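You operate a simulated robot arm through the tools that you are given. There is no shell and no other tool. Be economical: measure what you need, move in short steps, check, and stop when the job is done.

The job below is to be done with a simulated two-armed robot. You get a single attempt, and the scene is never put back.

TASK
Move the cracked brick on belt two to the orange patch.
Fine: first brush the dust off all three bricks; the belt stays switched off; put the yellow brush back. Set down upright: yellow brush. What is to be rubbed or washed off counts as gone when no trace of it is left.

Only the result counts: the job must be done as asked and must still hold three seconds after the hand-in. Knocking over, shifting, dropping, spilling or breaking anything else fails it.

THE ROBOT
Two 7-joint arms with fingered hands on one trunk, on a base that drives. Base frame: it is fixed to the floor where the robot stands at the start and does not move with it; the origin is under the middle of the robot, x ahead of it, y to its left, z up. Lengths are in m, angles in degrees, forces in N, time in s.
The left shoulder is at the start at [0.07, 0.142, 1.345], the right one opposite. With the tool pointing down near the work surface each hand reaches from about 0.1 to 0.7 m from the robot's upright axis, wherever it stands, measured 20 degrees to its own side. Places, roughly: main switch of belt two [0.7, 0.6, 0.8]; orange patch [0.5, 0.3, 0.8]; something [0.8, -0.3, 0.8]. Payload 3.6 kg a hand.
The TCP of each hand is the grasp point between the finger pads, 0.025 m short of the fingertips. In the tool frame z runs along the fingers and y along their closing line. The gripper opens to 0.088 m. The gripper's body begins 0.029 m behind the TCP. The gripper is a hand of 5 fingers: y runs from the thumb to the fingers, the wrist lies at [-0.013, -0.097, -0.162] in the tool frame, and closing takes about 1.5 s.
Orientation is told as [roll, pitch, yaw] about the base's x, y, z axes, in that order, counted from this pose: with the fingers straight down and the wrist toward the robot, the tool's x, y and z point along [0, 1, 0], [1, 0, 0] and [0, 0, -1] of the base frame.

THE INTERFACE
- The arms move only by the tool drive_tool. It takes "left_targets", "right_targets" or both (then of equal length, played together; a hand with none holds still); each is a list of rows, each an object of numbers (a shift or turn left out is 0, a gripper value left out holds the last): "x", "y", "z": the shift along the tool's x, y, z in units of 20 mm (1.0 is 20 mm); "ax", "ay", "az": the turn, a rotation vector about the tool's x, y, z in units of 8 degrees (1.0 is 8 degrees). In form: [{"x": .., "y": .., "z": .., "ax": .., "ay": .., "az": ..}, ...]. A call has 1 to 20 rows; each row shifts and turns the commanded pose from where the row before left it, along the tool's axes as they then stand. "left_jaw" and "right_jaw" are, for a hand that has rows, the closure, from 0 (fully open) to 1 (shut), set as the call begins (left out, the last holds). A call with a number of a shift or a turn outside -1 to 1 is refused whole. Rows are played at 5 a second. More than 0.05 m and 8.6 degrees between two rows, or a gripper value outside its range, and nothing of the call is played. A pose out of reach is approached as far as the arm can. The call stops where the force on the tool passes 40 N (or 10 N more than at its start, if that is more) or the arm is blocked; 0.2 s more then pass. The fingers move at their own pace (about 0.072 m/s each) and stop on an object; they squeeze with about 25 N. The grip force told is the motor's: it shows also when the fingers shut on nothing. Time passes only in rows, and 0.2 s behind the last, so rows that do not move let the fingers close. It gives the time, the measured TCP pose, the force on the tool (base axes), the opening and the grip force at its end, in the units of the frame above (readings bear some noise), with the torque about the TCP (base axes, N m) and any sound that the robot's microphone picked up.
- Cameras (640 x 400 px; columns grow to the right, rows downward): "scene" is now at [0.1307, 0.0217, 1.5637]; the picture's right is [0.26, -0.97, 0.00], its down [-0.64, -0.17, -0.75] and it looks along [0.72, 0.19, -0.66] (base axes); focal length 278 px, centre (320, 200). "left" rides on the left gripper at [-0.059, -0.079, -0.105] in its tool frame; the picture's right is [-0.73, -0.32, 0.61], its down [0.62, -0.68, 0.38] and it looks along [0.29, 0.66, 0.70] (tool axes); focal length 234 px, centre (320, 200). "right" rides on the right gripper at [0.059, -0.079, -0.105] in its tool frame; the picture's right is [-0.73, 0.32, -0.61], its down [-0.62, -0.68, 0.38] and it looks along [-0.29, 0.66, 0.70] (tool axes); focal length 234 px, centre (320, 200). There is no depth. A picture from a camera that has moved, and an enlarged one, comes with that camera's place and axes in the base frame and with its lens.
- get_image(camera): a new picture of that camera. It takes no simulated time.
- raise_lower(by): slides the trunk up (or, below 0, down) by that many m; the arms and the scene camera ride with it, the base frame stays. It gives what a move gives, with no picture.
- base_move(legs): drives the robot by 1 to 6 legs, each [ahead, left, turn to the left] in m, m and degrees, along the robot's own axes; the way and the turn of a leg run together, so that a leg with both is an arc; at most 1.5 m and 180 degrees a leg. The arms and the cameras ride along, it lands a little off, and it stops where it bumps. It gives what a move gives.
- set_grasp(shape, hand): the hand has 5 fingers and takes this shape, open, in about a second: jaw (thumb against the fingers, like two jaws); tri (thumb and two fingers); tip (a fingertip pinch); poke (one finger out to press); point (the index stretched); flat (the hand flat); cup (the hand cupped); fist (a fist). The gripper value then closes the fingers along that shape, each until it touches; the sizes above hold for jaw. It gives what a move gives, with no picture.
- head_to(pan, tilt): turns the head with the scene camera to pan (to the left, within 86 degrees either way) and tilt (down, from -29 to 69), counted from straight ahead of the robot. It gives what a move gives.
- enlarge(camera, box): a new picture of the part [left, top, right, bottom] of that camera's present view, enlarged. It takes no simulated time.
- job_done(): hands the job in; it is judged then, once.

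Work in short steps. Places have to be worked out from the pictures, the camera data and where the tool is seen: move nearer, look again, correct. Check each grasp and each placing, and mend what went wrong. You have 120 turns and 108 pictures in all, those below and enlarged ones among them. Open the grippers and draw the arms clear of the work before you hand the job in, unless the task says otherwise; then end with one line.

The tools are called after "Request:" as name(argument=value, ...) on one line, values as JSON. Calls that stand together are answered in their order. drive_tool: Moves the arms, as the interface text tells. Its arguments: {"type":"object","properties":{"left_targets":{"type":"array","items":{"type":"object","properties":{"x":{"type":"number"},"y":{"type":"number"},"z":{"type":"number"},"ax":{"type":"number"},"ay":{"type":"number"},"az":{"type":"number"}}}},"left_jaw":{"type":"number"},"right_targets":{"type":"array","items":{"type":"object","properties":{"x":{"type":"number"},"y":{"type":"number"},"z":{"type":"number"},"ax":{"type":"number"},"ay":{"type":"number"},"az":{"type":"number"}}}},"right_jaw":{"type":"number"}},"required":[]} The other tools are called the same way: raise_lower (by) slides the trunk up or down; set_grasp (shape, hand) gives the hand a shape; base_move (legs) drives the base; head_to (pan, tilt) turns the head that bears the scene camera; get_image (camera) takes a picture; enlarge (camera, box) takes an enlarged picture of a part of a camera's view; job_done () hands the job in.

At the start:

```text
t: 0.0
left_tool_pos: [0.4398, 0.3561, 1.2737]
left_tool_rot: [0.1, 0.0, 0.0]
left_wrist_force: [-0.8, 0.2, -0.1]
left_torque: [-0.03, -0.02, -0.02]
left_finger_gap: 0.0877
left_finger_force: 0.2
left_shape: jaw
right_tool_pos: [0.5281, -0.0271, 1.3068]
right_tool_rot: [0.0, 0.1, 0.0]
right_wrist_force: [-0.2, 0.4, -0.7]
right_torque: [-0.01, 0.01, -0.01]
right_finger_gap: 0.0877
right_finger_force: 0.0
right_shape: jaw
trunk travel left (down, up): [-0.881, 0.059]
robot x, y, heading: [-0.0008, 0.0024, 0.0]
head pan, tilt: [15.0, 41.5]
```

scene: 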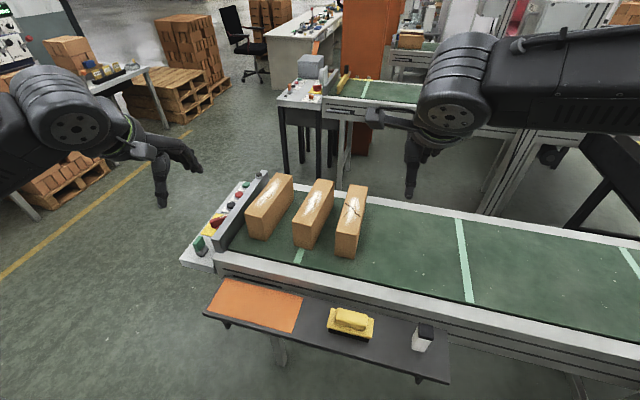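
right: 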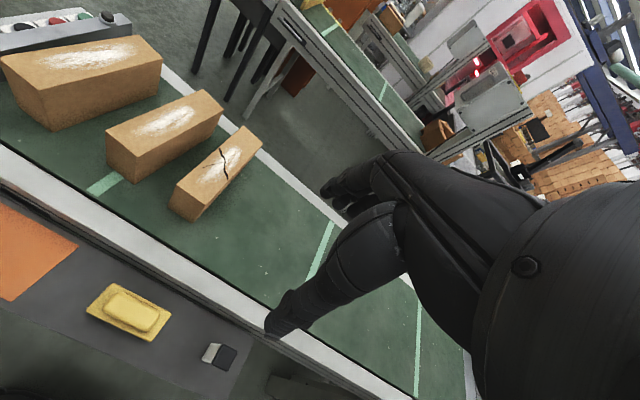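
left: 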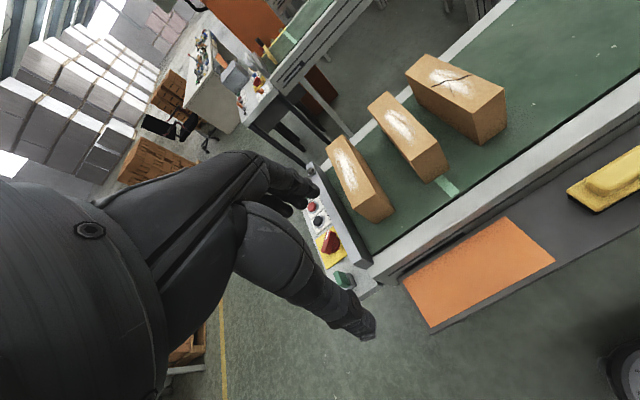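

The scene shows three dusty bricks on the belt, the brush on the near shelf and the orange patch beside it. I'll look closer at both.

Request:
enlarge(camera="scene", box=[170, 150, 410, 300])

Request:
enlarge(camera="scene", box=[190, 255, 470, 400])

```text
2.67 times, centred on (290, 225) of scene
camera zoom: at [0.1307, 0.0217, 1.5637], right [0.26, -0.97, 0.0], down [-0.64, -0.17, -0.75], along [0.72, 0.19, -0.66], focal length 741 px, centre (400, 133)
```

zoom: 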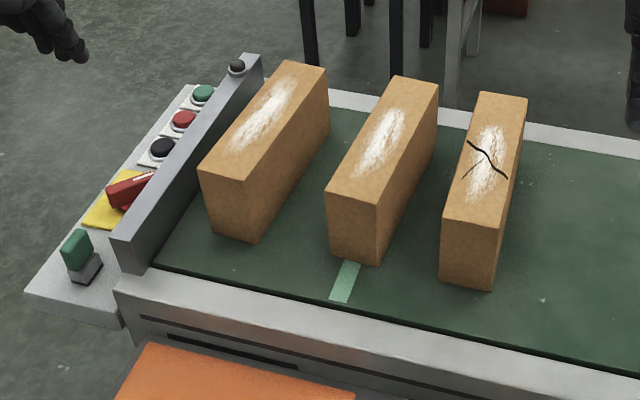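

```text
2.29 times, centred on (330, 328) of scene
camera zoom: at [0.1307, 0.0217, 1.5637], right [0.26, -0.97, 0.0], down [-0.64, -0.17, -0.75], along [0.72, 0.19, -0.66], focal length 636 px, centre (297, -91)
```

zoom: 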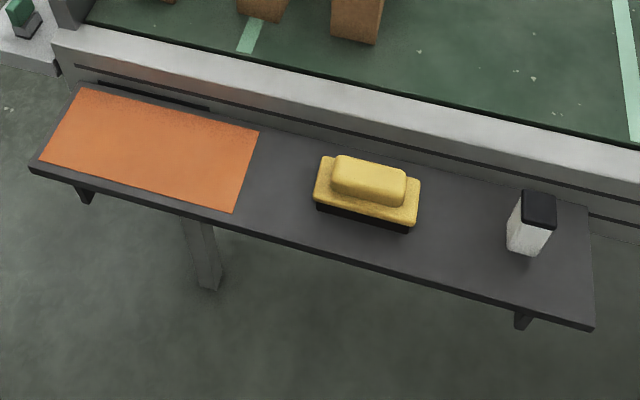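

Estimates: the brick tops are at z≈0.97, centred at x≈0.76 and y≈0.36, 0.21 and 0.085 (the cracked one). The brush is at about (0.484, 0.03) with its top near 0.81, and the patch centre is about (0.50, 0.325). I'll move the right arm out of the way and look down to check the room ahead of the base.

Request:
drive_tool(right_targets=[{"x": -1, "y": -0.5}, {"x": -1, "y": -0.5}, {"x": -1, "y": -0.5}, {"x": -1, "y": -0.5}, {"x": -1, "y": -0.5}, {"x": -1, "y": -0.5}, {"x": -1, "y": -0.5}, {"x": -1, "y": -0.5}, {"x": -1, "y": -0.5}, {"x": -1, "y": -0.5}, {"x": -1, "y": -0.5}, {"x": -1, "y": -0.5}])

Request:
head_to(pan=10, tilt=66)

Request:
get_image(camera="scene")

```text
t: 2.6
left_tool_pos: [0.4383, 0.3566, 1.2748]
left_tool_rot: [0.1, 0.0, -0.1]
left_wrist_force: [0.2, 0.3, -1.0]
left_torque: [-0.02, -0.01, 0.04]
left_finger_gap: 0.0878
left_finger_force: 0.1
left_shape: jaw
right_tool_pos: [0.4077, -0.2669, 1.3065]
right_tool_rot: [0.1, -0.1, 0.1]
right_wrist_force: [-0.2, -0.3, 1.1]
right_torque: [0.01, 0.0, -0.02]
right_finger_gap: 0.0876
right_finger_force: 0.1
right_shape: jaw
trunk travel left (down, up): [-0.881, 0.059]
robot x, y, heading: [0.0042, -0.0004, -0.2]
head pan, tilt: [15.0, 41.5]
```

```text
t: 3.5
left_tool_pos: [0.4398, 0.3569, 1.2741]
left_tool_rot: [-0.1, 0.1, 0.0]
left_wrist_force: [0.0, 0.7, -0.1]
left_torque: [-0.04, -0.01, -0.01]
left_finger_gap: 0.0877
left_finger_force: 0.1
left_shape: jaw
right_tool_pos: [0.4083, -0.2667, 1.3065]
right_tool_rot: [-0.1, -0.1, -0.1]
right_wrist_force: [0.6, -0.4, 0.7]
right_torque: [0.02, -0.01, 0.01]
right_finger_gap: 0.0875
right_finger_force: 0.1
right_shape: jaw
trunk travel left (down, up): [-0.881, 0.059]
robot x, y, heading: [0.0012, -0.0017, -0.1]
head pan, tilt: [10.0, 66.0]
```

```text
102 pictures are left
camera scene: at [0.1084, 0.0105, 1.5326], right [0.17, -0.98, 0.0], down [-0.9, -0.16, -0.41], along [0.4, 0.07, -0.91], focal length 278 px, centre (320, 200)
```

scene: 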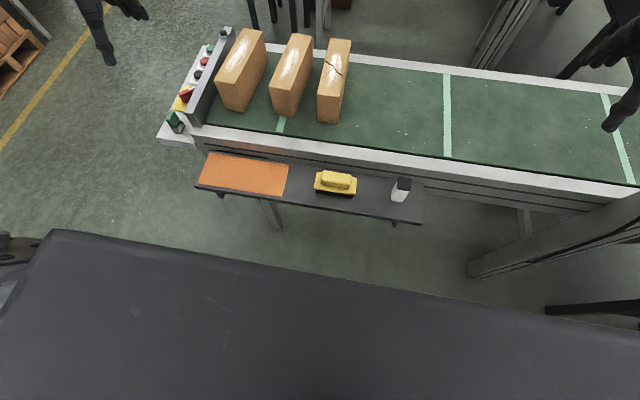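

The positions agree (brush near (0.49, 0.03)) and the way ahead is clear. I'll drive forward by 0.12 m.

Request:
base_move(legs=[[0.12, 0, 0]])

Request:
get_image(camera="scene")

```text
t: 4.7
left_tool_pos: [0.5565, 0.3573, 1.2745]
left_tool_rot: [0.0, -0.1, 0.0]
left_wrist_force: [0.2, -0.2, -0.2]
left_torque: [0.0, -0.01, 0.0]
left_finger_gap: 0.0877
left_finger_force: 0.0
left_shape: jaw
right_tool_pos: [0.525, -0.265, 1.3077]
right_tool_rot: [0.0, -0.1, 0.0]
right_wrist_force: [-0.2, -0.4, 0.7]
right_torque: [0.03, -0.03, 0.0]
right_finger_gap: 0.0877
right_finger_force: 0.0
right_shape: jaw
trunk travel left (down, up): [-0.881, 0.059]
robot x, y, heading: [0.1191, -0.0029, 0.0]
head pan, tilt: [10.0, 66.0]
```

```text
101 pictures are left
camera scene: at [0.2247, 0.0104, 1.5328], right [0.17, -0.98, 0.0], down [-0.9, -0.16, -0.41], along [0.4, 0.07, -0.91], focal length 278 px, centre (320, 200)
```

scene: 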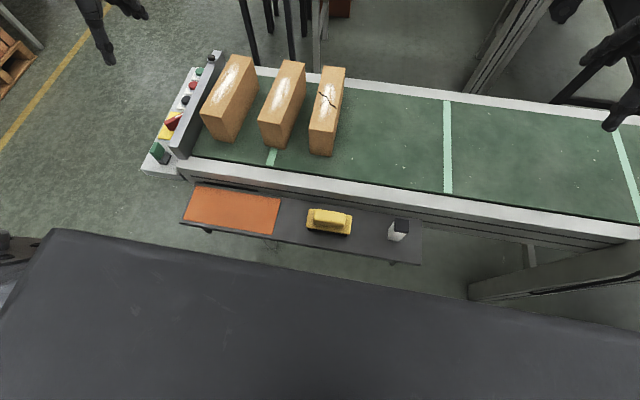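

The path is clear and the estimates hold: brush at about (0.491, 0.031). I'll bring the left hand above the brush to z≈1.0.

Request:
drive_tool(left_targets=[{"x": -0.96, "y": -0.194, "z": 0.8}, {"x": -0.96, "y": -0.194, "z": 0.8}, {"x": -0.96, "y": -0.194, "z": 0.8}, {"x": -0.96, "y": -0.194, "z": 0.8}, {"x": -0.96, "y": -0.194, "z": 0.8}, {"x": -0.96, "y": -0.194, "z": 0.8}, {"x": -0.96, "y": -0.194, "z": 0.8}, {"x": -0.96, "y": -0.194, "z": 0.8}, {"x": -0.96, "y": -0.194, "z": 0.8}, {"x": -0.96, "y": -0.194, "z": 0.8}, {"x": -0.96, "y": -0.194, "z": 0.8}, {"x": -0.96, "y": -0.194, "z": 0.8}, {"x": -0.96, "y": -0.194, "z": 0.8}, {"x": -0.96, "y": -0.194, "z": 0.8}, {"x": -0.96, "y": -0.194, "z": 0.8}, {"x": -0.96, "y": -0.194, "z": 0.8}, {"x": -0.94, "y": -0.194, "z": 0.8}], left_jaw=0.3)

Request:
get_image(camera="left")

Request:
get_image(camera="scene")

```text
t: 8.3
left_tool_pos: [0.4935, 0.0308, 1.0018]
left_tool_rot: [0.1, 0.0, -0.1]
left_wrist_force: [-0.4, -0.3, -0.2]
left_torque: [-0.01, 0.0, 0.02]
left_finger_gap: 0.062
left_finger_force: 0.1
left_shape: jaw
right_tool_pos: [0.5281, -0.2673, 1.3073]
right_tool_rot: [0.2, 0.0, 0.0]
right_wrist_force: [-0.8, 1.3, -0.1]
right_torque: [0.05, 0.0, -0.01]
right_finger_gap: 0.0878
right_finger_force: 0.1
right_shape: jaw
trunk travel left (down, up): [-0.881, 0.059]
robot x, y, heading: [0.1212, -0.0042, -0.1]
head pan, tilt: [10.0, 66.0]
```

```text
100 pictures are left
camera left: at [0.415, -0.0291, 1.1076], right [-0.32, -0.73, -0.61], down [-0.68, 0.62, -0.38], along [0.66, 0.29, -0.7], focal length 234 px, centre (320, 200)
```

left: 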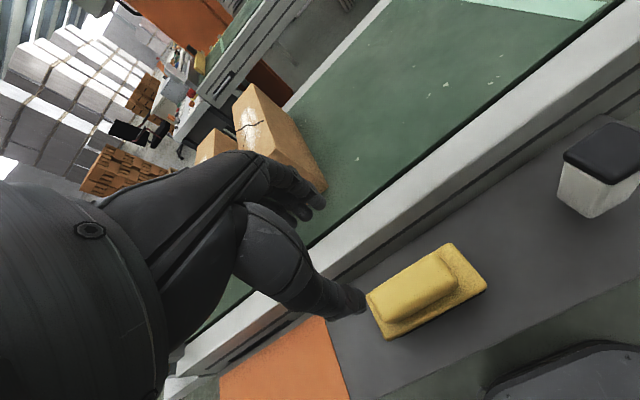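

```text
99 pictures are left
camera scene: at [0.2281, 0.0088, 1.5326], right [0.17, -0.98, 0.0], down [-0.9, -0.16, -0.41], along [0.4, 0.07, -0.91], focal length 278 px, centre (320, 200)
```

scene: 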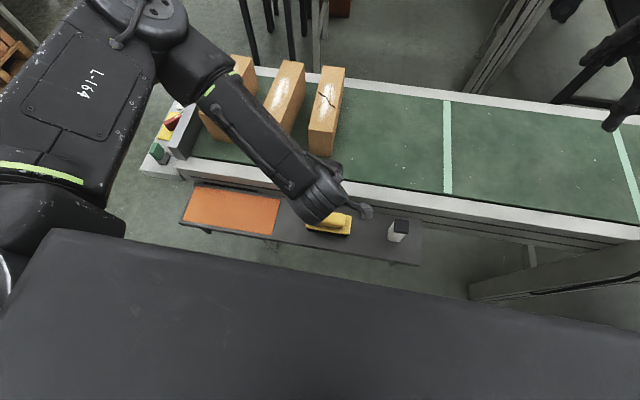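

The hand is centred over the brush (left camera gives (0.493, 0.026)). I'll descend to z≈0.88 and look closely at the brush's shape and the forearm's clearance.

Request:
drive_tool(left_targets=[{"z": 1}, {"z": 1}, {"z": 1}, {"z": 1}, {"z": 1}, {"z": 1, "x": -0.2}])

Request:
enlarge(camera="left", box=[300, 180, 620, 400])

Request:
get_image(camera="scene")

```text
t: 9.7
left_tool_pos: [0.4917, 0.0263, 0.8831]
left_tool_rot: [0.1, 0.0, -0.1]
left_wrist_force: [0.6, 1.1, -0.1]
left_torque: [0.0, -0.04, -0.01]
left_finger_gap: 0.0617
left_finger_force: 0.1
left_shape: jaw
right_tool_pos: [0.5291, -0.265, 1.3068]
right_tool_rot: [-0.1, 0.0, 0.0]
right_wrist_force: [-0.6, 0.0, 0.6]
right_torque: [0.0, 0.01, 0.0]
right_finger_gap: 0.0879
right_finger_force: 0.1
right_shape: jaw
trunk travel left (down, up): [-0.881, 0.059]
robot x, y, heading: [0.1217, 0.0011, -0.2]
head pan, tilt: [10.0, 66.0]
```

```text
1.82 times, centred on (460, 290) of left
camera zoom: at [0.4136, -0.0323, 0.9883], right [-0.32, -0.73, -0.61], down [-0.68, 0.62, -0.38], along [0.66, 0.29, -0.7], focal length 426 px, centre (66, 36)
```

zoom: 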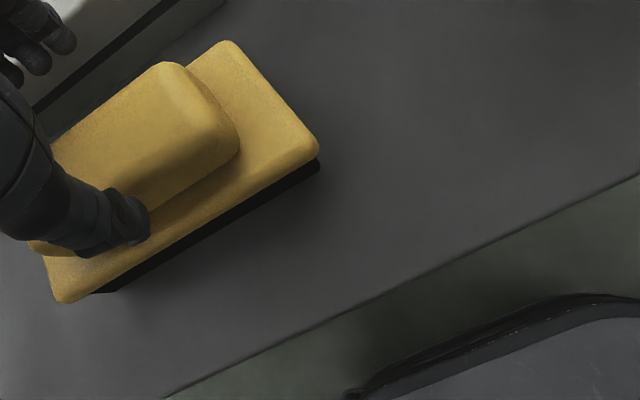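

```text
97 pictures are left
camera scene: at [0.2274, 0.0104, 1.5327], right [0.17, -0.98, 0.0], down [-0.9, -0.16, -0.41], along [0.4, 0.07, -0.91], focal length 278 px, centre (320, 200)
```

scene: 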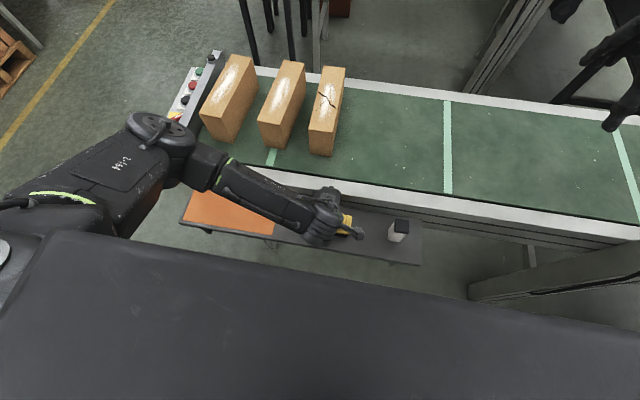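

The forearm is clear of everything. The handle spans x≈0.479–0.515 and y≈−0.006–0.075, so I'll aim for (0.496, 0.035), narrow the jaw to about 0.05 and lower to z≈0.82.

Request:
drive_tool(left_targets=[{"x": 0.45, "y": 0.22}, {"z": 1}, {"z": 1}, {"z": 1}, {"z": 0.15}], left_jaw=0.42)

Request:
get_image(camera="left")

Request:
enlarge(camera="scene", box=[260, 170, 420, 270])

```text
t: 10.5
left_tool_pos: [0.4984, 0.0322, 0.852]
left_tool_rot: [-0.7, -0.6, 0.1]
left_wrist_force: [-1.2, 1.2, 18.1]
left_torque: [0.11, 0.63, -0.07]
left_finger_gap: 0.0517
left_finger_force: 0.1
left_shape: jaw
right_tool_pos: [0.525, -0.2656, 1.3082]
right_tool_rot: [0.0, -0.2, 0.0]
right_wrist_force: [0.2, 0.3, 0.0]
right_torque: [0.0, 0.0, 0.01]
right_finger_gap: 0.0879
right_finger_force: 0.1
right_shape: jaw
trunk travel left (down, up): [-0.881, 0.059]
robot x, y, heading: [0.1202, 0.0006, 0.0]
head pan, tilt: [10.0, 66.0]
stopped in row 4 (left hand): the force on the tool passed its limit at 67 N (the readings are from after the stop); the commanded pose is now the measured one
```

```text
96 pictures are left
camera left: at [0.4179, -0.0257, 0.9576], right [-0.32, -0.73, -0.6], down [-0.68, 0.62, -0.4], along [0.67, 0.28, -0.69], focal length 234 px, centre (320, 200)
```

left: 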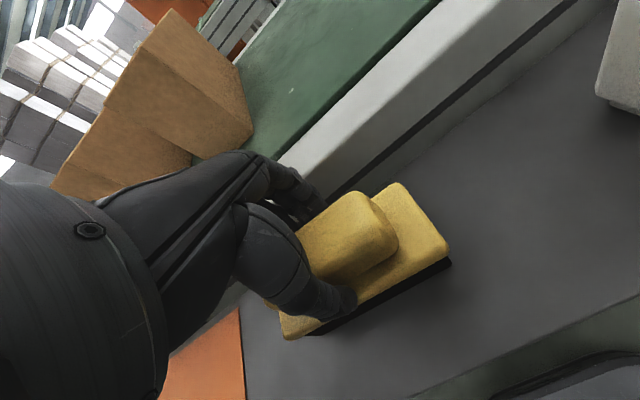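

```text
4.00 times, centred on (340, 220) of scene
camera zoom: at [0.2235, 0.01, 1.5332], right [0.17, -0.98, 0.0], down [-0.9, -0.16, -0.41], along [0.4, 0.07, -0.91], focal length 1112 px, centre (240, 120)
```

zoom: 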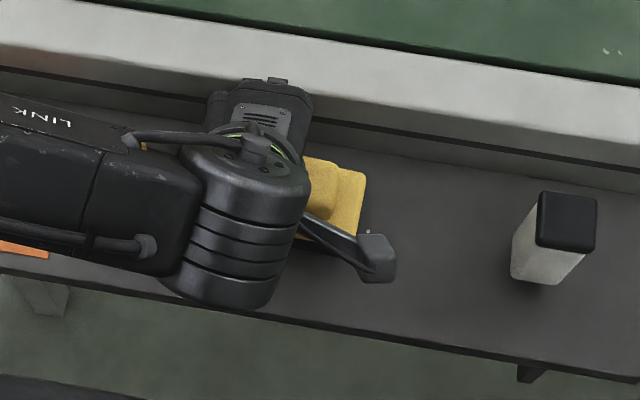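

Contact came earlier than expected: the thumb touched the plate at tip z≈0.827, so the shelf is about 0.79 high. That moves the brush centre to about (0.483, 0.026). I'll lift, shift and straighten the tilt, then come down gently.

Request:
drive_tool(left_targets=[{"z": -0.6}, {"x": -0.2, "y": -0.75, "ax": 0.075, "ay": 0.09}, {"z": 0.3}])

Request:
enlarge(camera="left", box=[220, 150, 480, 350])

```text
t: 11.3
left_tool_pos: [0.4851, 0.0281, 0.8559]
left_tool_rot: [0.3, 0.0, 0.0]
left_wrist_force: [-0.4, 0.4, 1.4]
left_torque: [0.0, -0.01, 0.03]
left_finger_gap: 0.0512
left_finger_force: 0.0
left_shape: jaw
right_tool_pos: [0.5276, -0.2642, 1.3068]
right_tool_rot: [0.0, 0.0, 0.0]
right_wrist_force: [0.0, -0.7, -0.6]
right_torque: [0.0, -0.02, 0.01]
right_finger_gap: 0.0876
right_finger_force: 0.1
right_shape: jaw
trunk travel left (down, up): [-0.881, 0.059]
robot x, y, heading: [0.1187, -0.0036, 0.2]
head pan, tilt: [10.0, 66.0]
```

```text
2.00 times, centred on (350, 250) of left
camera zoom: at [0.4063, -0.0303, 0.9616], right [-0.32, -0.72, -0.61], down [-0.68, 0.63, -0.38], along [0.66, 0.29, -0.7], focal length 468 px, centre (260, 100)
```

zoom: 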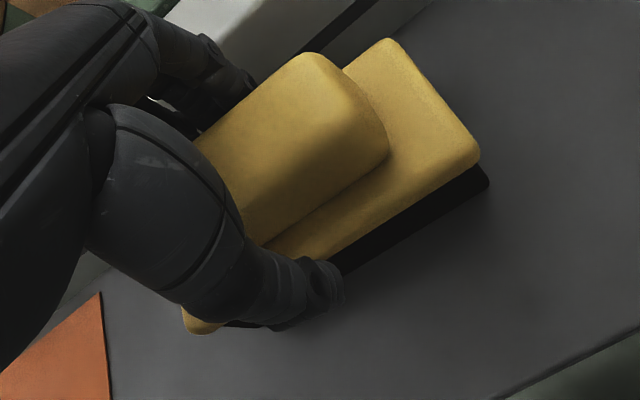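

The plate's centre now reads x≈0.491. I'll nudge +0.006 m in x, lower a little and close on the handle.

Request:
drive_tool(left_targets=[{"y": 0.3}, {"z": 0.2}])

Request:
drive_tool(left_targets=[{"z": 0}, {"z": 0}, {"z": 0}, {"z": 0}, {"z": 0}, {"z": 0}, {"z": 0}], left_jaw=1)

Request:
enlarge(camera="left", box=[220, 150, 480, 350])

```text
t: 11.9
left_tool_pos: [0.4905, 0.0287, 0.8527]
left_tool_rot: [0.2, 0.0, 0.1]
left_wrist_force: [0.2, 1.1, 1.1]
left_torque: [0.04, -0.04, -0.01]
left_finger_gap: 0.0516
left_finger_force: 0.0
left_shape: jaw
right_tool_pos: [0.5287, -0.2661, 1.3073]
right_tool_rot: [-0.1, 0.0, 0.0]
right_wrist_force: [0.0, -0.1, 0.1]
right_torque: [-0.02, 0.01, 0.02]
right_finger_gap: 0.0878
right_finger_force: 0.1
right_shape: jaw
trunk travel left (down, up): [-0.881, 0.059]
robot x, y, heading: [0.1196, 0.0004, -0.0]
head pan, tilt: [10.0, 66.0]
```

```text
t: 13.5
left_tool_pos: [0.4912, 0.0284, 0.8532]
left_tool_rot: [0.2, -0.2, 0.1]
left_wrist_force: [7.2, -0.4, 27.4]
left_torque: [0.03, -0.4, -0.12]
left_finger_gap: 0.0396
left_finger_force: 25.1
left_shape: jaw
right_tool_pos: [0.5252, -0.2664, 1.307]
right_tool_rot: [0.0, -0.1, 0.0]
right_wrist_force: [0.3, -0.6, -0.6]
right_torque: [0.03, 0.03, 0.02]
right_finger_gap: 0.0879
right_finger_force: 0.1
right_shape: jaw
trunk travel left (down, up): [-0.881, 0.059]
robot x, y, heading: [0.1209, -0.0012, -0.0]
head pan, tilt: [10.0, 66.0]
```

```text
2.00 times, centred on (350, 250) of left
camera zoom: at [0.4115, -0.0308, 0.9587], right [-0.32, -0.72, -0.61], down [-0.68, 0.62, -0.38], along [0.66, 0.29, -0.69], focal length 468 px, centre (260, 100)
```

zoom: 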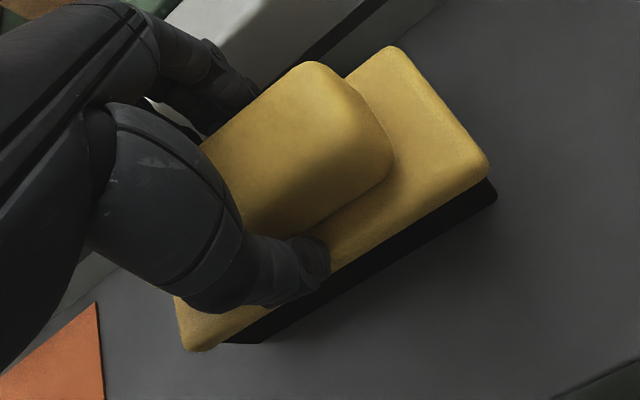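

The hand grips at a gap of 0.0396 m. For putting the brush back I note TCP ≈ (0.491, 0.0285, 0.853). Now a test lift.

Request:
drive_tool(left_targets=[{"z": -0.5}, {"z": -1}, {"z": -1}, {"z": -1}])

Request:
get_image(camera="left")

Request:
enlarge(camera="scene", box=[160, 40, 480, 280])

```text
t: 14.5
left_tool_pos: [0.4888, 0.028, 0.9216]
left_tool_rot: [0.3, 0.0, 0.0]
left_wrist_force: [0.0, -0.4, -0.9]
left_torque: [-0.01, 0.03, -0.03]
left_finger_gap: 0.038
left_finger_force: 25.0
left_shape: jaw
right_tool_pos: [0.5265, -0.267, 1.3066]
right_tool_rot: [0.1, -0.1, 0.1]
right_wrist_force: [-0.6, -0.6, -0.2]
right_torque: [0.01, -0.04, -0.01]
right_finger_gap: 0.0877
right_finger_force: 0.0
right_shape: jaw
trunk travel left (down, up): [-0.881, 0.059]
robot x, y, heading: [0.1185, -0.0021, -0.0]
head pan, tilt: [10.0, 66.0]
```

```text
92 pictures are left
camera left: at [0.4105, -0.0317, 1.0271], right [-0.32, -0.72, -0.61], down [-0.68, 0.63, -0.38], along [0.66, 0.29, -0.7], focal length 234 px, centre (320, 200)
```

left: 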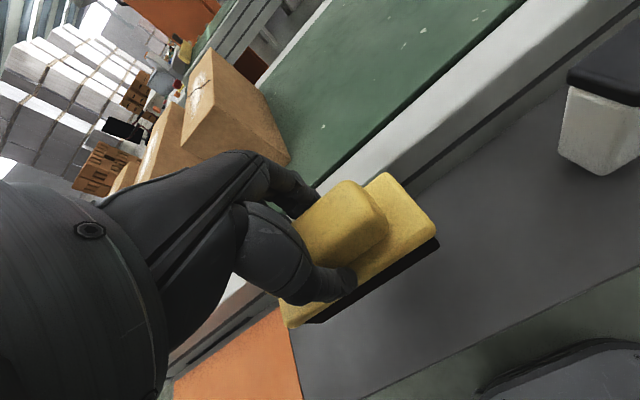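

```text
1.67 times, centred on (320, 160) of scene
camera zoom: at [0.2262, 0.0089, 1.5327], right [0.17, -0.98, 0.0], down [-0.9, -0.16, -0.41], along [0.4, 0.07, -0.91], focal length 463 px, centre (320, 267)
```

zoom: 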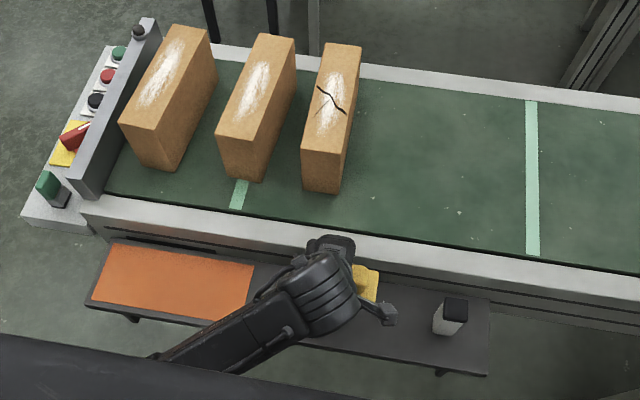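

The brush is held firmly and lifted. I'll raise it to z≈1.10 and move over the near end of the cracked brick at about (0.70, 0.078).

Request:
drive_tool(left_targets=[{"z": -1}, {"z": -1}, {"z": -1}, {"z": -1}, {"z": -1}, {"z": -1}, {"z": -1}, {"z": -1}, {"z": -0.9}, {"y": 1, "x": 0.25}, {"y": 1, "x": 0.25}, {"y": 1, "x": 0.25}, {"y": 1, "x": 0.25}, {"y": 1, "x": 0.25}, {"y": 1, "x": 0.25}, {"y": 1, "x": 0.25}, {"y": 1, "x": 0.25}, {"y": 1, "x": 0.25}, {"y": 1, "x": 0.25}])

Request:
get_image(camera="left")

Request:
get_image(camera="scene")

```text
t: 15.8
left_tool_pos: [0.487, 0.0804, 0.9938]
left_tool_rot: [11.8, -0.3, -3.5]
left_wrist_force: [0.1, 0.3, -2.0]
left_torque: [-0.02, 0.0, -0.04]
left_finger_gap: 0.0379
left_finger_force: 24.3
left_shape: jaw
left hand out of reach, approached as far as the arm can: row 6
right_tool_pos: [0.5274, -0.2655, 1.3068]
right_tool_rot: [0.0, 0.0, 0.0]
right_wrist_force: [-0.6, 0.2, -0.4]
right_torque: [-0.03, 0.03, -0.03]
right_finger_gap: 0.0878
right_finger_force: 0.1
right_shape: jaw
trunk travel left (down, up): [-0.881, 0.059]
robot x, y, heading: [0.1182, 0.0029, 0.2]
head pan, tilt: [10.0, 66.0]
stopped in row 6 (left hand): the arm was blocked; the commanded pose is now the measured one
```

```text
90 pictures are left
camera left: at [0.4019, 0.006, 1.0845], right [-0.35, -0.57, -0.74], down [-0.64, 0.73, -0.25], along [0.68, 0.39, -0.62], focal length 234 px, centre (320, 200)
```

left: 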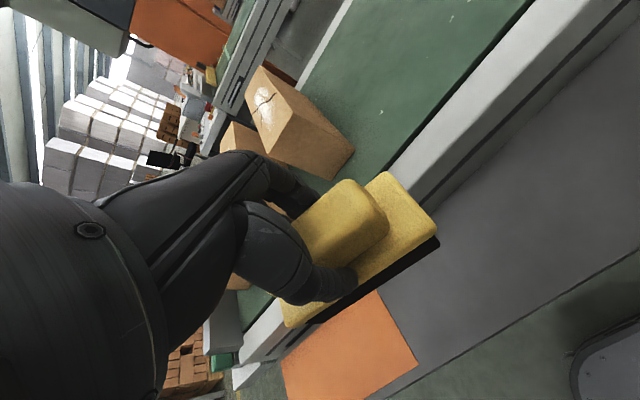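

```text
89 pictures are left
camera scene: at [0.2272, 0.011, 1.5326], right [0.17, -0.98, 0.0], down [-0.9, -0.16, -0.41], along [0.4, 0.07, -0.91], focal length 278 px, centre (320, 200)
```

scene: 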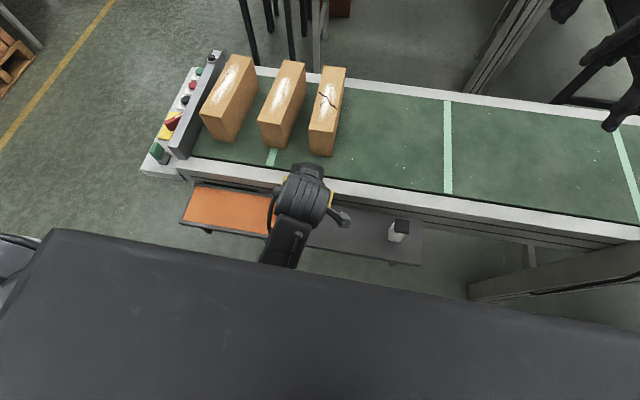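

The arm got blocked by an elbow configuration and the tool tilted. I'll move forward 0.06 m, away from the torso, while straightening the tool.

Request:
drive_tool(left_targets=[{"y": 1}, {"y": 1, "ay": -0.5, "az": -0.15}, {"y": 1, "ay": -0.5, "az": -0.15}, {"ay": -0.47, "az": -0.14}])

Request:
get_image(camera="scene")

```text
t: 17.0
left_tool_pos: [0.5416, 0.1009, 0.9809]
left_tool_rot: [4.5, -0.2, -0.7]
left_wrist_force: [0.2, -0.5, -0.7]
left_torque: [-0.04, 0.0, -0.04]
left_finger_gap: 0.0377
left_finger_force: 25.2
left_shape: jaw
right_tool_pos: [0.5282, -0.2658, 1.3081]
right_tool_rot: [0.0, -0.1, 0.0]
right_wrist_force: [-0.1, 0.2, 0.3]
right_torque: [-0.02, 0.0, 0.02]
right_finger_gap: 0.0879
right_finger_force: 0.0
right_shape: jaw
trunk travel left (down, up): [-0.881, 0.059]
robot x, y, heading: [0.1198, 0.0002, -0.0]
head pan, tilt: [10.0, 66.0]
stopped in row 4 (left hand): the arm was blocked; the commanded pose is now the measured one
```

```text
88 pictures are left
camera scene: at [0.2278, 0.0104, 1.5326], right [0.17, -0.98, 0.0], down [-0.9, -0.16, -0.41], along [0.4, 0.07, -0.91], focal length 278 px, centre (320, 200)
```

scene: 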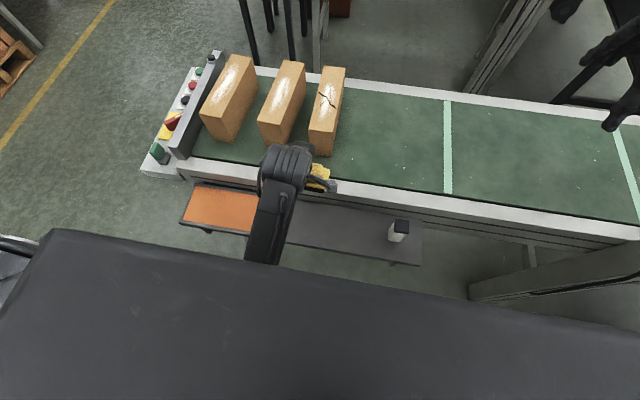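

Something is blocking the elbow. I'll turn the head left to look at the arm.

Request:
head_to(pan=45, tilt=60)

Request:
get_image(camera="scene")

Request:
get_image(camera="right")

```text
t: 18.0
left_tool_pos: [0.5414, 0.1006, 0.9829]
left_tool_rot: [4.3, -0.1, -0.6]
left_wrist_force: [0.4, -0.5, -1.4]
left_torque: [0.01, 0.02, 0.04]
left_finger_gap: 0.0381
left_finger_force: 25.2
left_shape: jaw
right_tool_pos: [0.5281, -0.2656, 1.3074]
right_tool_rot: [0.0, 0.0, 0.0]
right_wrist_force: [-0.1, -0.1, -0.1]
right_torque: [0.0, -0.03, 0.03]
right_finger_gap: 0.0875
right_finger_force: 0.0
right_shape: jaw
trunk travel left (down, up): [-0.881, 0.059]
robot x, y, heading: [0.1212, 0.0003, -0.2]
head pan, tilt: [45.0, 60.0]
```

```text
87 pictures are left
camera scene: at [0.2165, 0.0469, 1.5392], right [0.71, -0.71, 0.0], down [-0.61, -0.61, -0.5], along [0.35, 0.35, -0.87], focal length 278 px, centre (320, 200)
```

scene: 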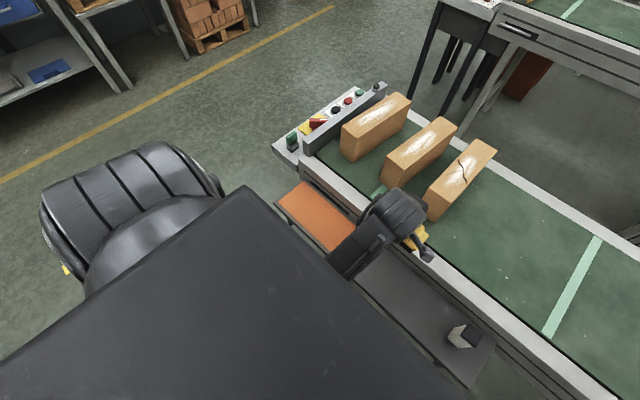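

```text
86 pictures are left
camera right: at [0.4498, -0.2079, 1.4108], right [0.32, -0.73, 0.61], down [-0.68, -0.62, -0.38], along [0.66, -0.29, -0.7], focal length 234 px, centre (320, 200)
```

right: 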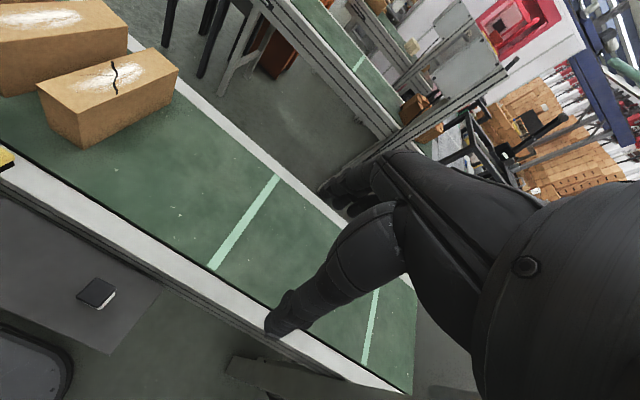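

The upper arm hangs beside the torso with the forearm tucked in front of it. I'll move the hand left and then up, toward its natural starting posture, to free the elbow.

Request:
drive_tool(left_targets=[{"x": 1}, {"x": 1}, {"x": 1}, {"x": 1}, {"x": 1}, {"x": 1}, {"x": 1}, {"x": 1, "z": -0.5}, {"x": 0.5, "z": -1}, {"x": 0.5, "z": -1}, {"x": 0.5, "z": -1}, {"x": 0.5, "z": -1}, {"x": 0.5, "z": -1}])

Request:
get_image(camera="scene")

```text
t: 19.7
left_tool_pos: [0.5399, 0.3007, 0.997]
left_tool_rot: [14.4, 0.7, -1.0]
left_wrist_force: [0.7, -0.2, -1.1]
left_torque: [0.0, -0.01, 0.01]
left_finger_gap: 0.0379
left_finger_force: 24.8
left_shape: jaw
left hand out of reach, approached as far as the arm can: row 8
right_tool_pos: [0.5287, -0.2639, 1.3073]
right_tool_rot: [-0.1, 0.0, 0.0]
right_wrist_force: [0.8, -0.9, -0.6]
right_torque: [-0.01, 0.02, -0.01]
right_finger_gap: 0.0877
right_finger_force: 0.1
right_shape: jaw
trunk travel left (down, up): [-0.881, 0.059]
robot x, y, heading: [0.1174, 0.001, 0.0]
head pan, tilt: [45.0, 60.0]
stopped in row 8 (left hand): the arm was blocked; the commanded pose is now the measured one
```

```text
85 pictures are left
camera scene: at [0.2171, 0.0488, 1.5391], right [0.71, -0.71, 0.0], down [-0.61, -0.61, -0.5], along [0.35, 0.35, -0.87], focal length 278 px, centre (320, 200)
```

scene: 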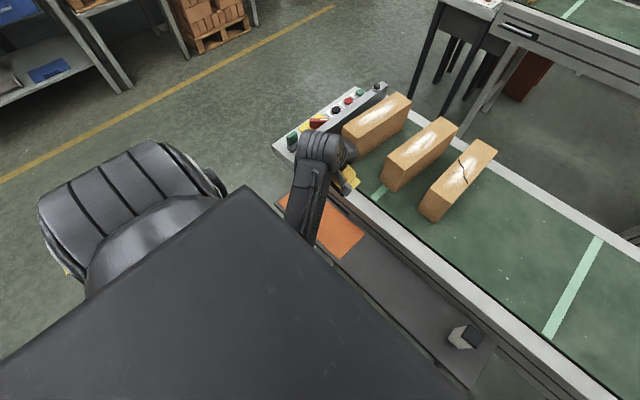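

The elbow is low and the wrist is at its flexion limit. Yawing the hand so its wrist faces left should swing the elbow outward, so I'll do that stepwise and level the roll as I go.

Request:
drive_tool(left_targets=[{"az": 0.8, "z": 0.3}, {"az": 0.8, "ay": -0.3}, {"az": 0.8, "ay": -0.3, "ax": 0.1}, {"az": 0.8, "ay": -0.3, "ax": 0.1}, {"az": 0.8, "ay": -0.3, "ax": 0.2}])

Request:
get_image(camera="scene")

```text
t: 20.2
left_tool_pos: [0.5309, 0.3524, 0.9987]
left_tool_rot: [22.8, 4.1, -6.6]
left_wrist_force: [0.2, 0.3, -2.3]
left_torque: [-0.06, -0.03, -0.02]
left_finger_gap: 0.0377
left_finger_force: 25.2
left_shape: jaw
left hand out of reach, approached as far as the arm can: row 1, 2
right_tool_pos: [0.5282, -0.2636, 1.307]
right_tool_rot: [-0.2, 0.0, 0.1]
right_wrist_force: [0.1, 0.3, 0.0]
right_torque: [-0.01, -0.02, -0.01]
right_finger_gap: 0.0878
right_finger_force: 0.1
right_shape: jaw
trunk travel left (down, up): [-0.881, 0.059]
robot x, y, heading: [0.1189, 0.0013, 0.0]
head pan, tilt: [45.0, 60.0]
stopped in row 2 (left hand): the arm was blocked; the commanded pose is now the measured one
```

```text
84 pictures are left
camera scene: at [0.217, 0.0488, 1.5391], right [0.71, -0.71, 0.0], down [-0.61, -0.61, -0.5], along [0.35, 0.35, -0.87], focal length 278 px, centre (320, 200)
```

scene: 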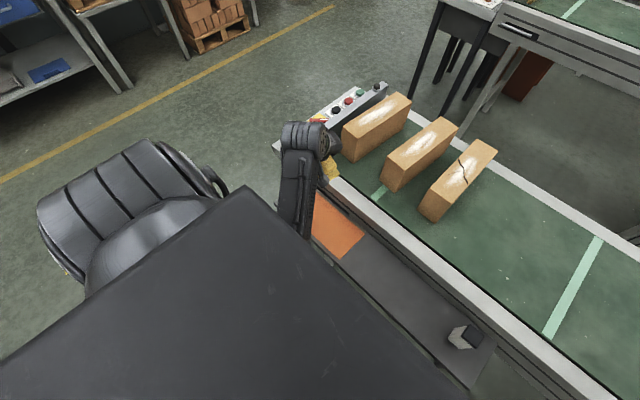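

The elbow-down posture limits the wrist when the hand is close in. I'll back the base off 0.2 m, then extend the arm forward from there to straighten it.

Request:
base_move(legs=[[-0.2, 0, 0]])

Request:
drive_tool(left_targets=[{"y": 1}, {"y": 1, "x": -0.5}, {"y": 1, "x": -0.5, "ay": -0.3}, {"y": 1, "x": -0.5, "ay": -0.3}, {"y": 1, "x": -0.5, "ay": -0.3}, {"y": 1, "ay": -0.3}, {"y": 1, "ay": -0.3}])

Request:
get_image(camera="scene")

```text
t: 21.8
left_tool_pos: [0.3296, 0.3504, 0.9977]
left_tool_rot: [22.9, 4.1, -6.4]
left_wrist_force: [-0.2, -0.5, -1.2]
left_torque: [-0.03, 0.01, -0.01]
left_finger_gap: 0.0378
left_finger_force: 25.2
left_shape: jaw
right_tool_pos: [0.3284, -0.2655, 1.3065]
right_tool_rot: [0.0, 0.1, 0.1]
right_wrist_force: [0.2, 0.6, 1.0]
right_torque: [0.01, -0.02, 0.02]
right_finger_gap: 0.0876
right_finger_force: 0.2
right_shape: jaw
trunk travel left (down, up): [-0.881, 0.059]
robot x, y, heading: [-0.0848, -0.0016, 0.3]
head pan, tilt: [45.0, 60.0]
```

```text
t: 23.4
left_tool_pos: [0.4599, 0.2991, 0.9742]
left_tool_rot: [10.9, 4.2, -6.4]
left_wrist_force: [-0.6, -1.0, -1.4]
left_torque: [-0.01, 0.03, -0.03]
left_finger_gap: 0.0376
left_finger_force: 24.5
left_shape: jaw
right_tool_pos: [0.3282, -0.2643, 1.3062]
right_tool_rot: [0.0, 0.1, 0.1]
right_wrist_force: [0.4, -0.6, 0.0]
right_torque: [0.02, 0.01, 0.0]
right_finger_gap: 0.0877
right_finger_force: 0.0
right_shape: jaw
trunk travel left (down, up): [-0.881, 0.059]
robot x, y, heading: [-0.0834, -0.0029, 0.2]
head pan, tilt: [45.0, 60.0]
```

```text
83 pictures are left
camera scene: at [0.0152, 0.0476, 1.5391], right [0.71, -0.71, 0.0], down [-0.61, -0.61, -0.5], along [0.35, 0.35, -0.87], focal length 278 px, centre (320, 200)
```

scene: 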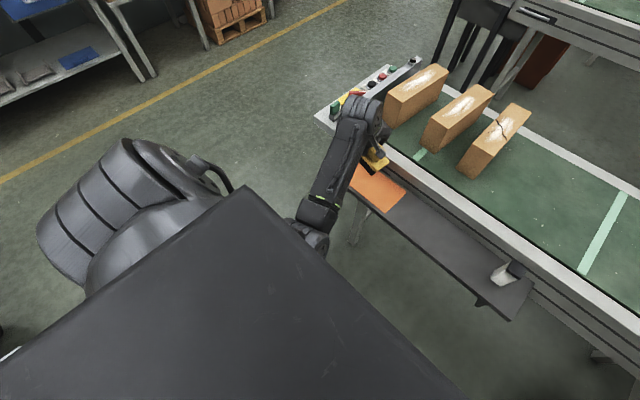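

The arm is straightening out. I'll level the tool and extend a little more.

Request:
drive_tool(left_targets=[{"y": 1, "ay": -0.35, "az": -0.2, "ax": -0.13}, {"y": 1, "ay": -0.35, "az": -0.2, "ax": -0.13}, {"y": 1, "ay": -0.35, "az": -0.2, "ax": -0.13}, {"y": 0.8, "ay": -0.35, "az": -0.2, "ax": -0.13}, {"z": -1}, {"z": -1}, {"z": -1}])

Request:
get_image(camera="scene")

```text
t: 25.0
left_tool_pos: [0.5351, 0.2923, 1.0326]
left_tool_rot: [-0.1, -0.7, -0.5]
left_wrist_force: [-0.5, -0.5, -1.4]
left_torque: [-0.01, 0.01, 0.03]
left_finger_gap: 0.0378
left_finger_force: 25.3
left_shape: jaw
right_tool_pos: [0.3264, -0.265, 1.3063]
right_tool_rot: [0.0, 0.0, 0.1]
right_wrist_force: [-0.8, 0.3, 0.3]
right_torque: [0.03, 0.0, 0.01]
right_finger_gap: 0.0878
right_finger_force: 0.0
right_shape: jaw
trunk travel left (down, up): [-0.881, 0.059]
robot x, y, heading: [-0.0834, -0.0023, -0.0]
head pan, tilt: [45.0, 60.0]
```

```text
82 pictures are left
camera scene: at [0.0142, 0.0471, 1.5391], right [0.71, -0.71, 0.0], down [-0.61, -0.61, -0.5], along [0.35, 0.35, -0.87], focal length 278 px, centre (320, 200)
```

scene: 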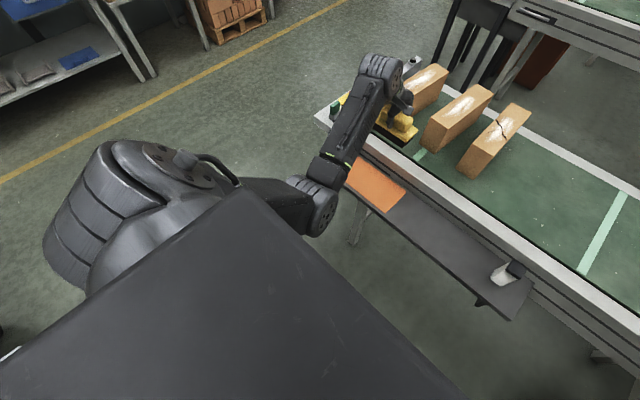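

It's level now and the extended posture works. I'll raise it further, then drive forward so the hand arrives over the bricks at this extension.

Request:
drive_tool(left_targets=[{"z": -1}, {"z": -1}, {"z": -1}, {"z": -1}])

Request:
base_move(legs=[[0.14, 0, 0]])

Request:
head_to(pan=25, tilt=55)

Request:
get_image(camera="scene")

Request:
get_image(camera="left")

```text
t: 26.0
left_tool_pos: [0.535, 0.293, 1.1133]
left_tool_rot: [-0.1, -0.6, -0.4]
left_wrist_force: [-0.4, -0.7, -1.4]
left_torque: [0.0, 0.0, 0.01]
left_finger_gap: 0.0375
left_finger_force: 24.1
left_shape: jaw
right_tool_pos: [0.327, -0.2648, 1.3072]
right_tool_rot: [-0.1, 0.0, 0.1]
right_wrist_force: [0.4, 0.2, 0.0]
right_torque: [0.01, 0.01, 0.02]
right_finger_gap: 0.0876
right_finger_force: 0.0
right_shape: jaw
trunk travel left (down, up): [-0.881, 0.059]
robot x, y, heading: [-0.0843, -0.0034, 0.3]
head pan, tilt: [45.0, 60.0]
```

```text
t: 27.4
left_tool_pos: [0.6734, 0.2922, 1.1129]
left_tool_rot: [0.0, -0.7, -0.4]
left_wrist_force: [-1.4, 1.0, -1.2]
left_torque: [0.02, -0.06, 0.01]
left_finger_gap: 0.0378
left_finger_force: 24.9
left_shape: jaw
right_tool_pos: [0.4659, -0.2657, 1.3068]
right_tool_rot: [0.0, 0.0, 0.0]
right_wrist_force: [-0.2, 0.1, -0.3]
right_torque: [0.01, -0.01, 0.04]
right_finger_gap: 0.0877
right_finger_force: 0.1
right_shape: jaw
trunk travel left (down, up): [-0.881, 0.059]
robot x, y, heading: [0.0573, -0.0005, 0.2]
head pan, tilt: [45.0, 60.0]
```

```text
t: 28.2
left_tool_pos: [0.6763, 0.2937, 1.1122]
left_tool_rot: [-0.1, -0.6, -0.4]
left_wrist_force: [-0.3, 0.3, -2.4]
left_torque: [-0.02, -0.02, -0.04]
left_finger_gap: 0.0377
left_finger_force: 24.7
left_shape: jaw
right_tool_pos: [0.4676, -0.2659, 1.3053]
right_tool_rot: [0.1, 0.2, 0.1]
right_wrist_force: [0.2, -0.4, -0.5]
right_torque: [-0.05, -0.03, 0.0]
right_finger_gap: 0.0877
right_finger_force: 0.0
right_shape: jaw
trunk travel left (down, up): [-0.881, 0.059]
robot x, y, heading: [0.0551, 0.0012, 0.1]
head pan, tilt: [25.0, 55.0]
```

```text
81 pictures are left
camera scene: at [0.1745, 0.0308, 1.5451], right [0.43, -0.91, 0.0], down [-0.74, -0.35, -0.57], along [0.52, 0.24, -0.82], focal length 278 px, centre (320, 200)
```

scene: 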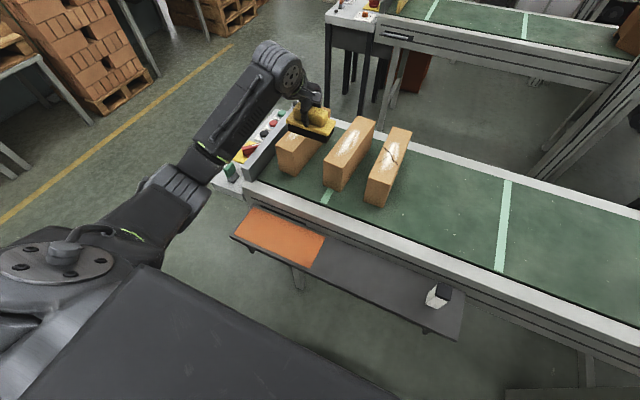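

```text
80 pictures are left
camera left: at [0.5963, 0.2337, 1.2165], right [-0.32, -0.72, -0.61], down [-0.67, 0.63, -0.39], along [0.67, 0.28, -0.69], focal length 234 px, centre (320, 200)
```

left: 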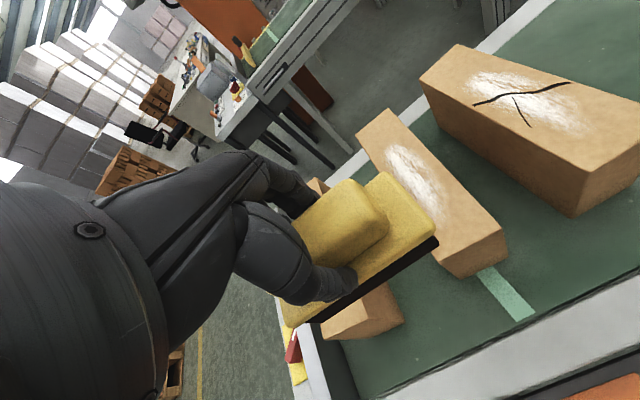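

The elbow is now well out to the left. I'll enlarge both views to triangulate the brick heights.

Request:
enlarge(camera="scene", box=[240, 90, 440, 215])

Request:
enlarge(camera="left", box=[280, 30, 640, 350])

```text
3.20 times, centred on (340, 152) of scene
camera zoom: at [0.1745, 0.0308, 1.5451], right [0.43, -0.91, 0.0], down [-0.74, -0.35, -0.57], along [0.52, 0.24, -0.82], focal length 890 px, centre (256, 352)
```

zoom: 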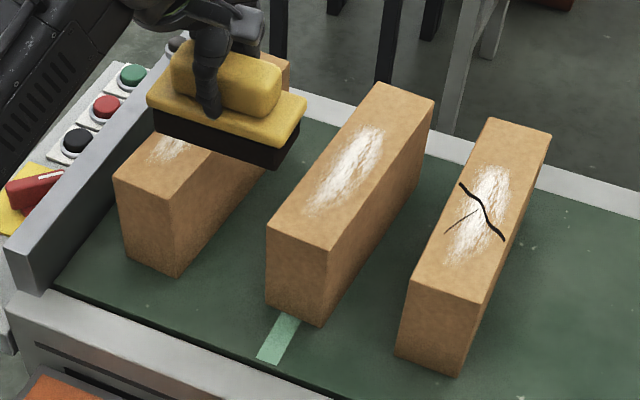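

```text
1.25 times, centred on (460, 190) of left
camera zoom: at [0.5963, 0.2337, 1.2165], right [-0.32, -0.72, -0.61], down [-0.67, 0.63, -0.39], along [0.67, 0.28, -0.69], focal length 293 px, centre (145, 212)
```

zoom: 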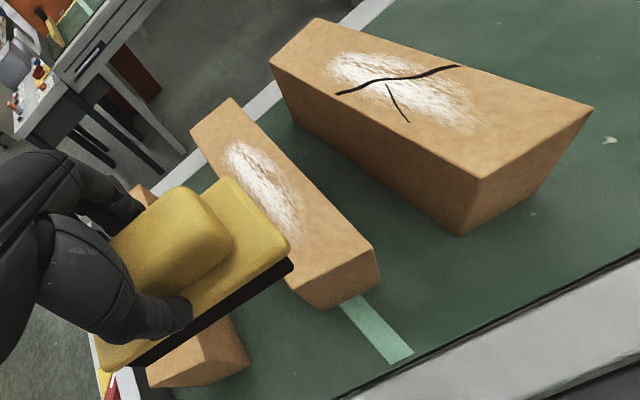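

Triangulation gives brick tops at z≈0.962, centre x≈0.778, and y≈0.083, 0.212 and 0.36, with dust over x≈0.695–0.84. I'll drive 0.06 m closer, move over brick 2 and check.

Request:
base_move(legs=[[0.06, 0, 0]])

Request:
drive_tool(left_targets=[{"x": -0.9, "ax": 0.08, "az": -0.05}, {"x": -0.9}, {"x": -0.9}, {"x": -0.9}, {"x": -0.7}, {"z": 0.8}])

Request:
enlarge(camera="scene", box=[240, 90, 440, 215])

Request:
get_image(camera="left")

```text
t: 29.1
left_tool_pos: [0.7283, 0.2915, 1.1167]
left_tool_rot: [-0.1, -0.9, -0.5]
left_wrist_force: [0.1, 0.1, -1.5]
left_torque: [0.0, -0.03, 0.0]
left_finger_gap: 0.0374
left_finger_force: 24.9
left_shape: jaw
right_tool_pos: [0.5181, -0.2641, 1.3086]
right_tool_rot: [0.0, -0.3, 0.1]
right_wrist_force: [-0.2, 0.4, 0.9]
right_torque: [0.01, -0.04, 0.0]
right_finger_gap: 0.0879
right_finger_force: 0.0
right_shape: jaw
trunk travel left (down, up): [-0.881, 0.059]
robot x, y, heading: [0.12, -0.0022, -0.0]
head pan, tilt: [25.0, 55.0]
```

```text
t: 30.6
left_tool_pos: [0.7333, 0.2063, 1.0949]
left_tool_rot: [-0.1, -0.1, 0.0]
left_wrist_force: [0.1, -0.3, -1.2]
left_torque: [0.02, -0.02, 0.03]
left_finger_gap: 0.0376
left_finger_force: 24.8
left_shape: jaw
right_tool_pos: [0.5273, -0.2652, 1.3075]
right_tool_rot: [0.0, 0.0, 0.0]
right_wrist_force: [0.2, 0.1, 0.1]
right_torque: [-0.03, -0.04, 0.01]
right_finger_gap: 0.0876
right_finger_force: 0.1
right_shape: jaw
trunk travel left (down, up): [-0.881, 0.059]
robot x, y, heading: [0.1217, -0.0024, 0.2]
head pan, tilt: [25.0, 55.0]
```

```text
3.20 times, centred on (340, 152) of scene
camera zoom: at [0.2336, 0.0312, 1.5451], right [0.42, -0.91, 0.0], down [-0.74, -0.35, -0.57], along [0.52, 0.24, -0.82], focal length 890 px, centre (256, 352)
```

zoom: 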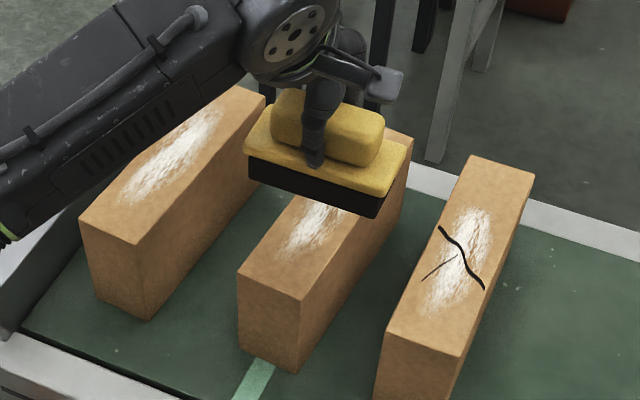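

```text
76 pictures are left
camera left: at [0.6567, 0.1474, 1.2016], right [-0.32, -0.73, -0.61], down [-0.68, 0.62, -0.38], along [0.66, 0.29, -0.7], focal length 234 px, centre (320, 200)
```

left: 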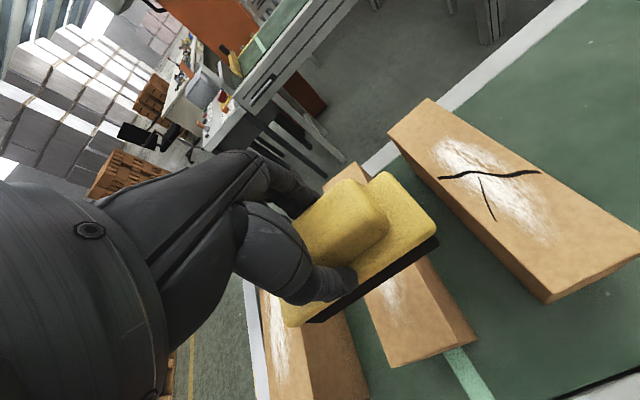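

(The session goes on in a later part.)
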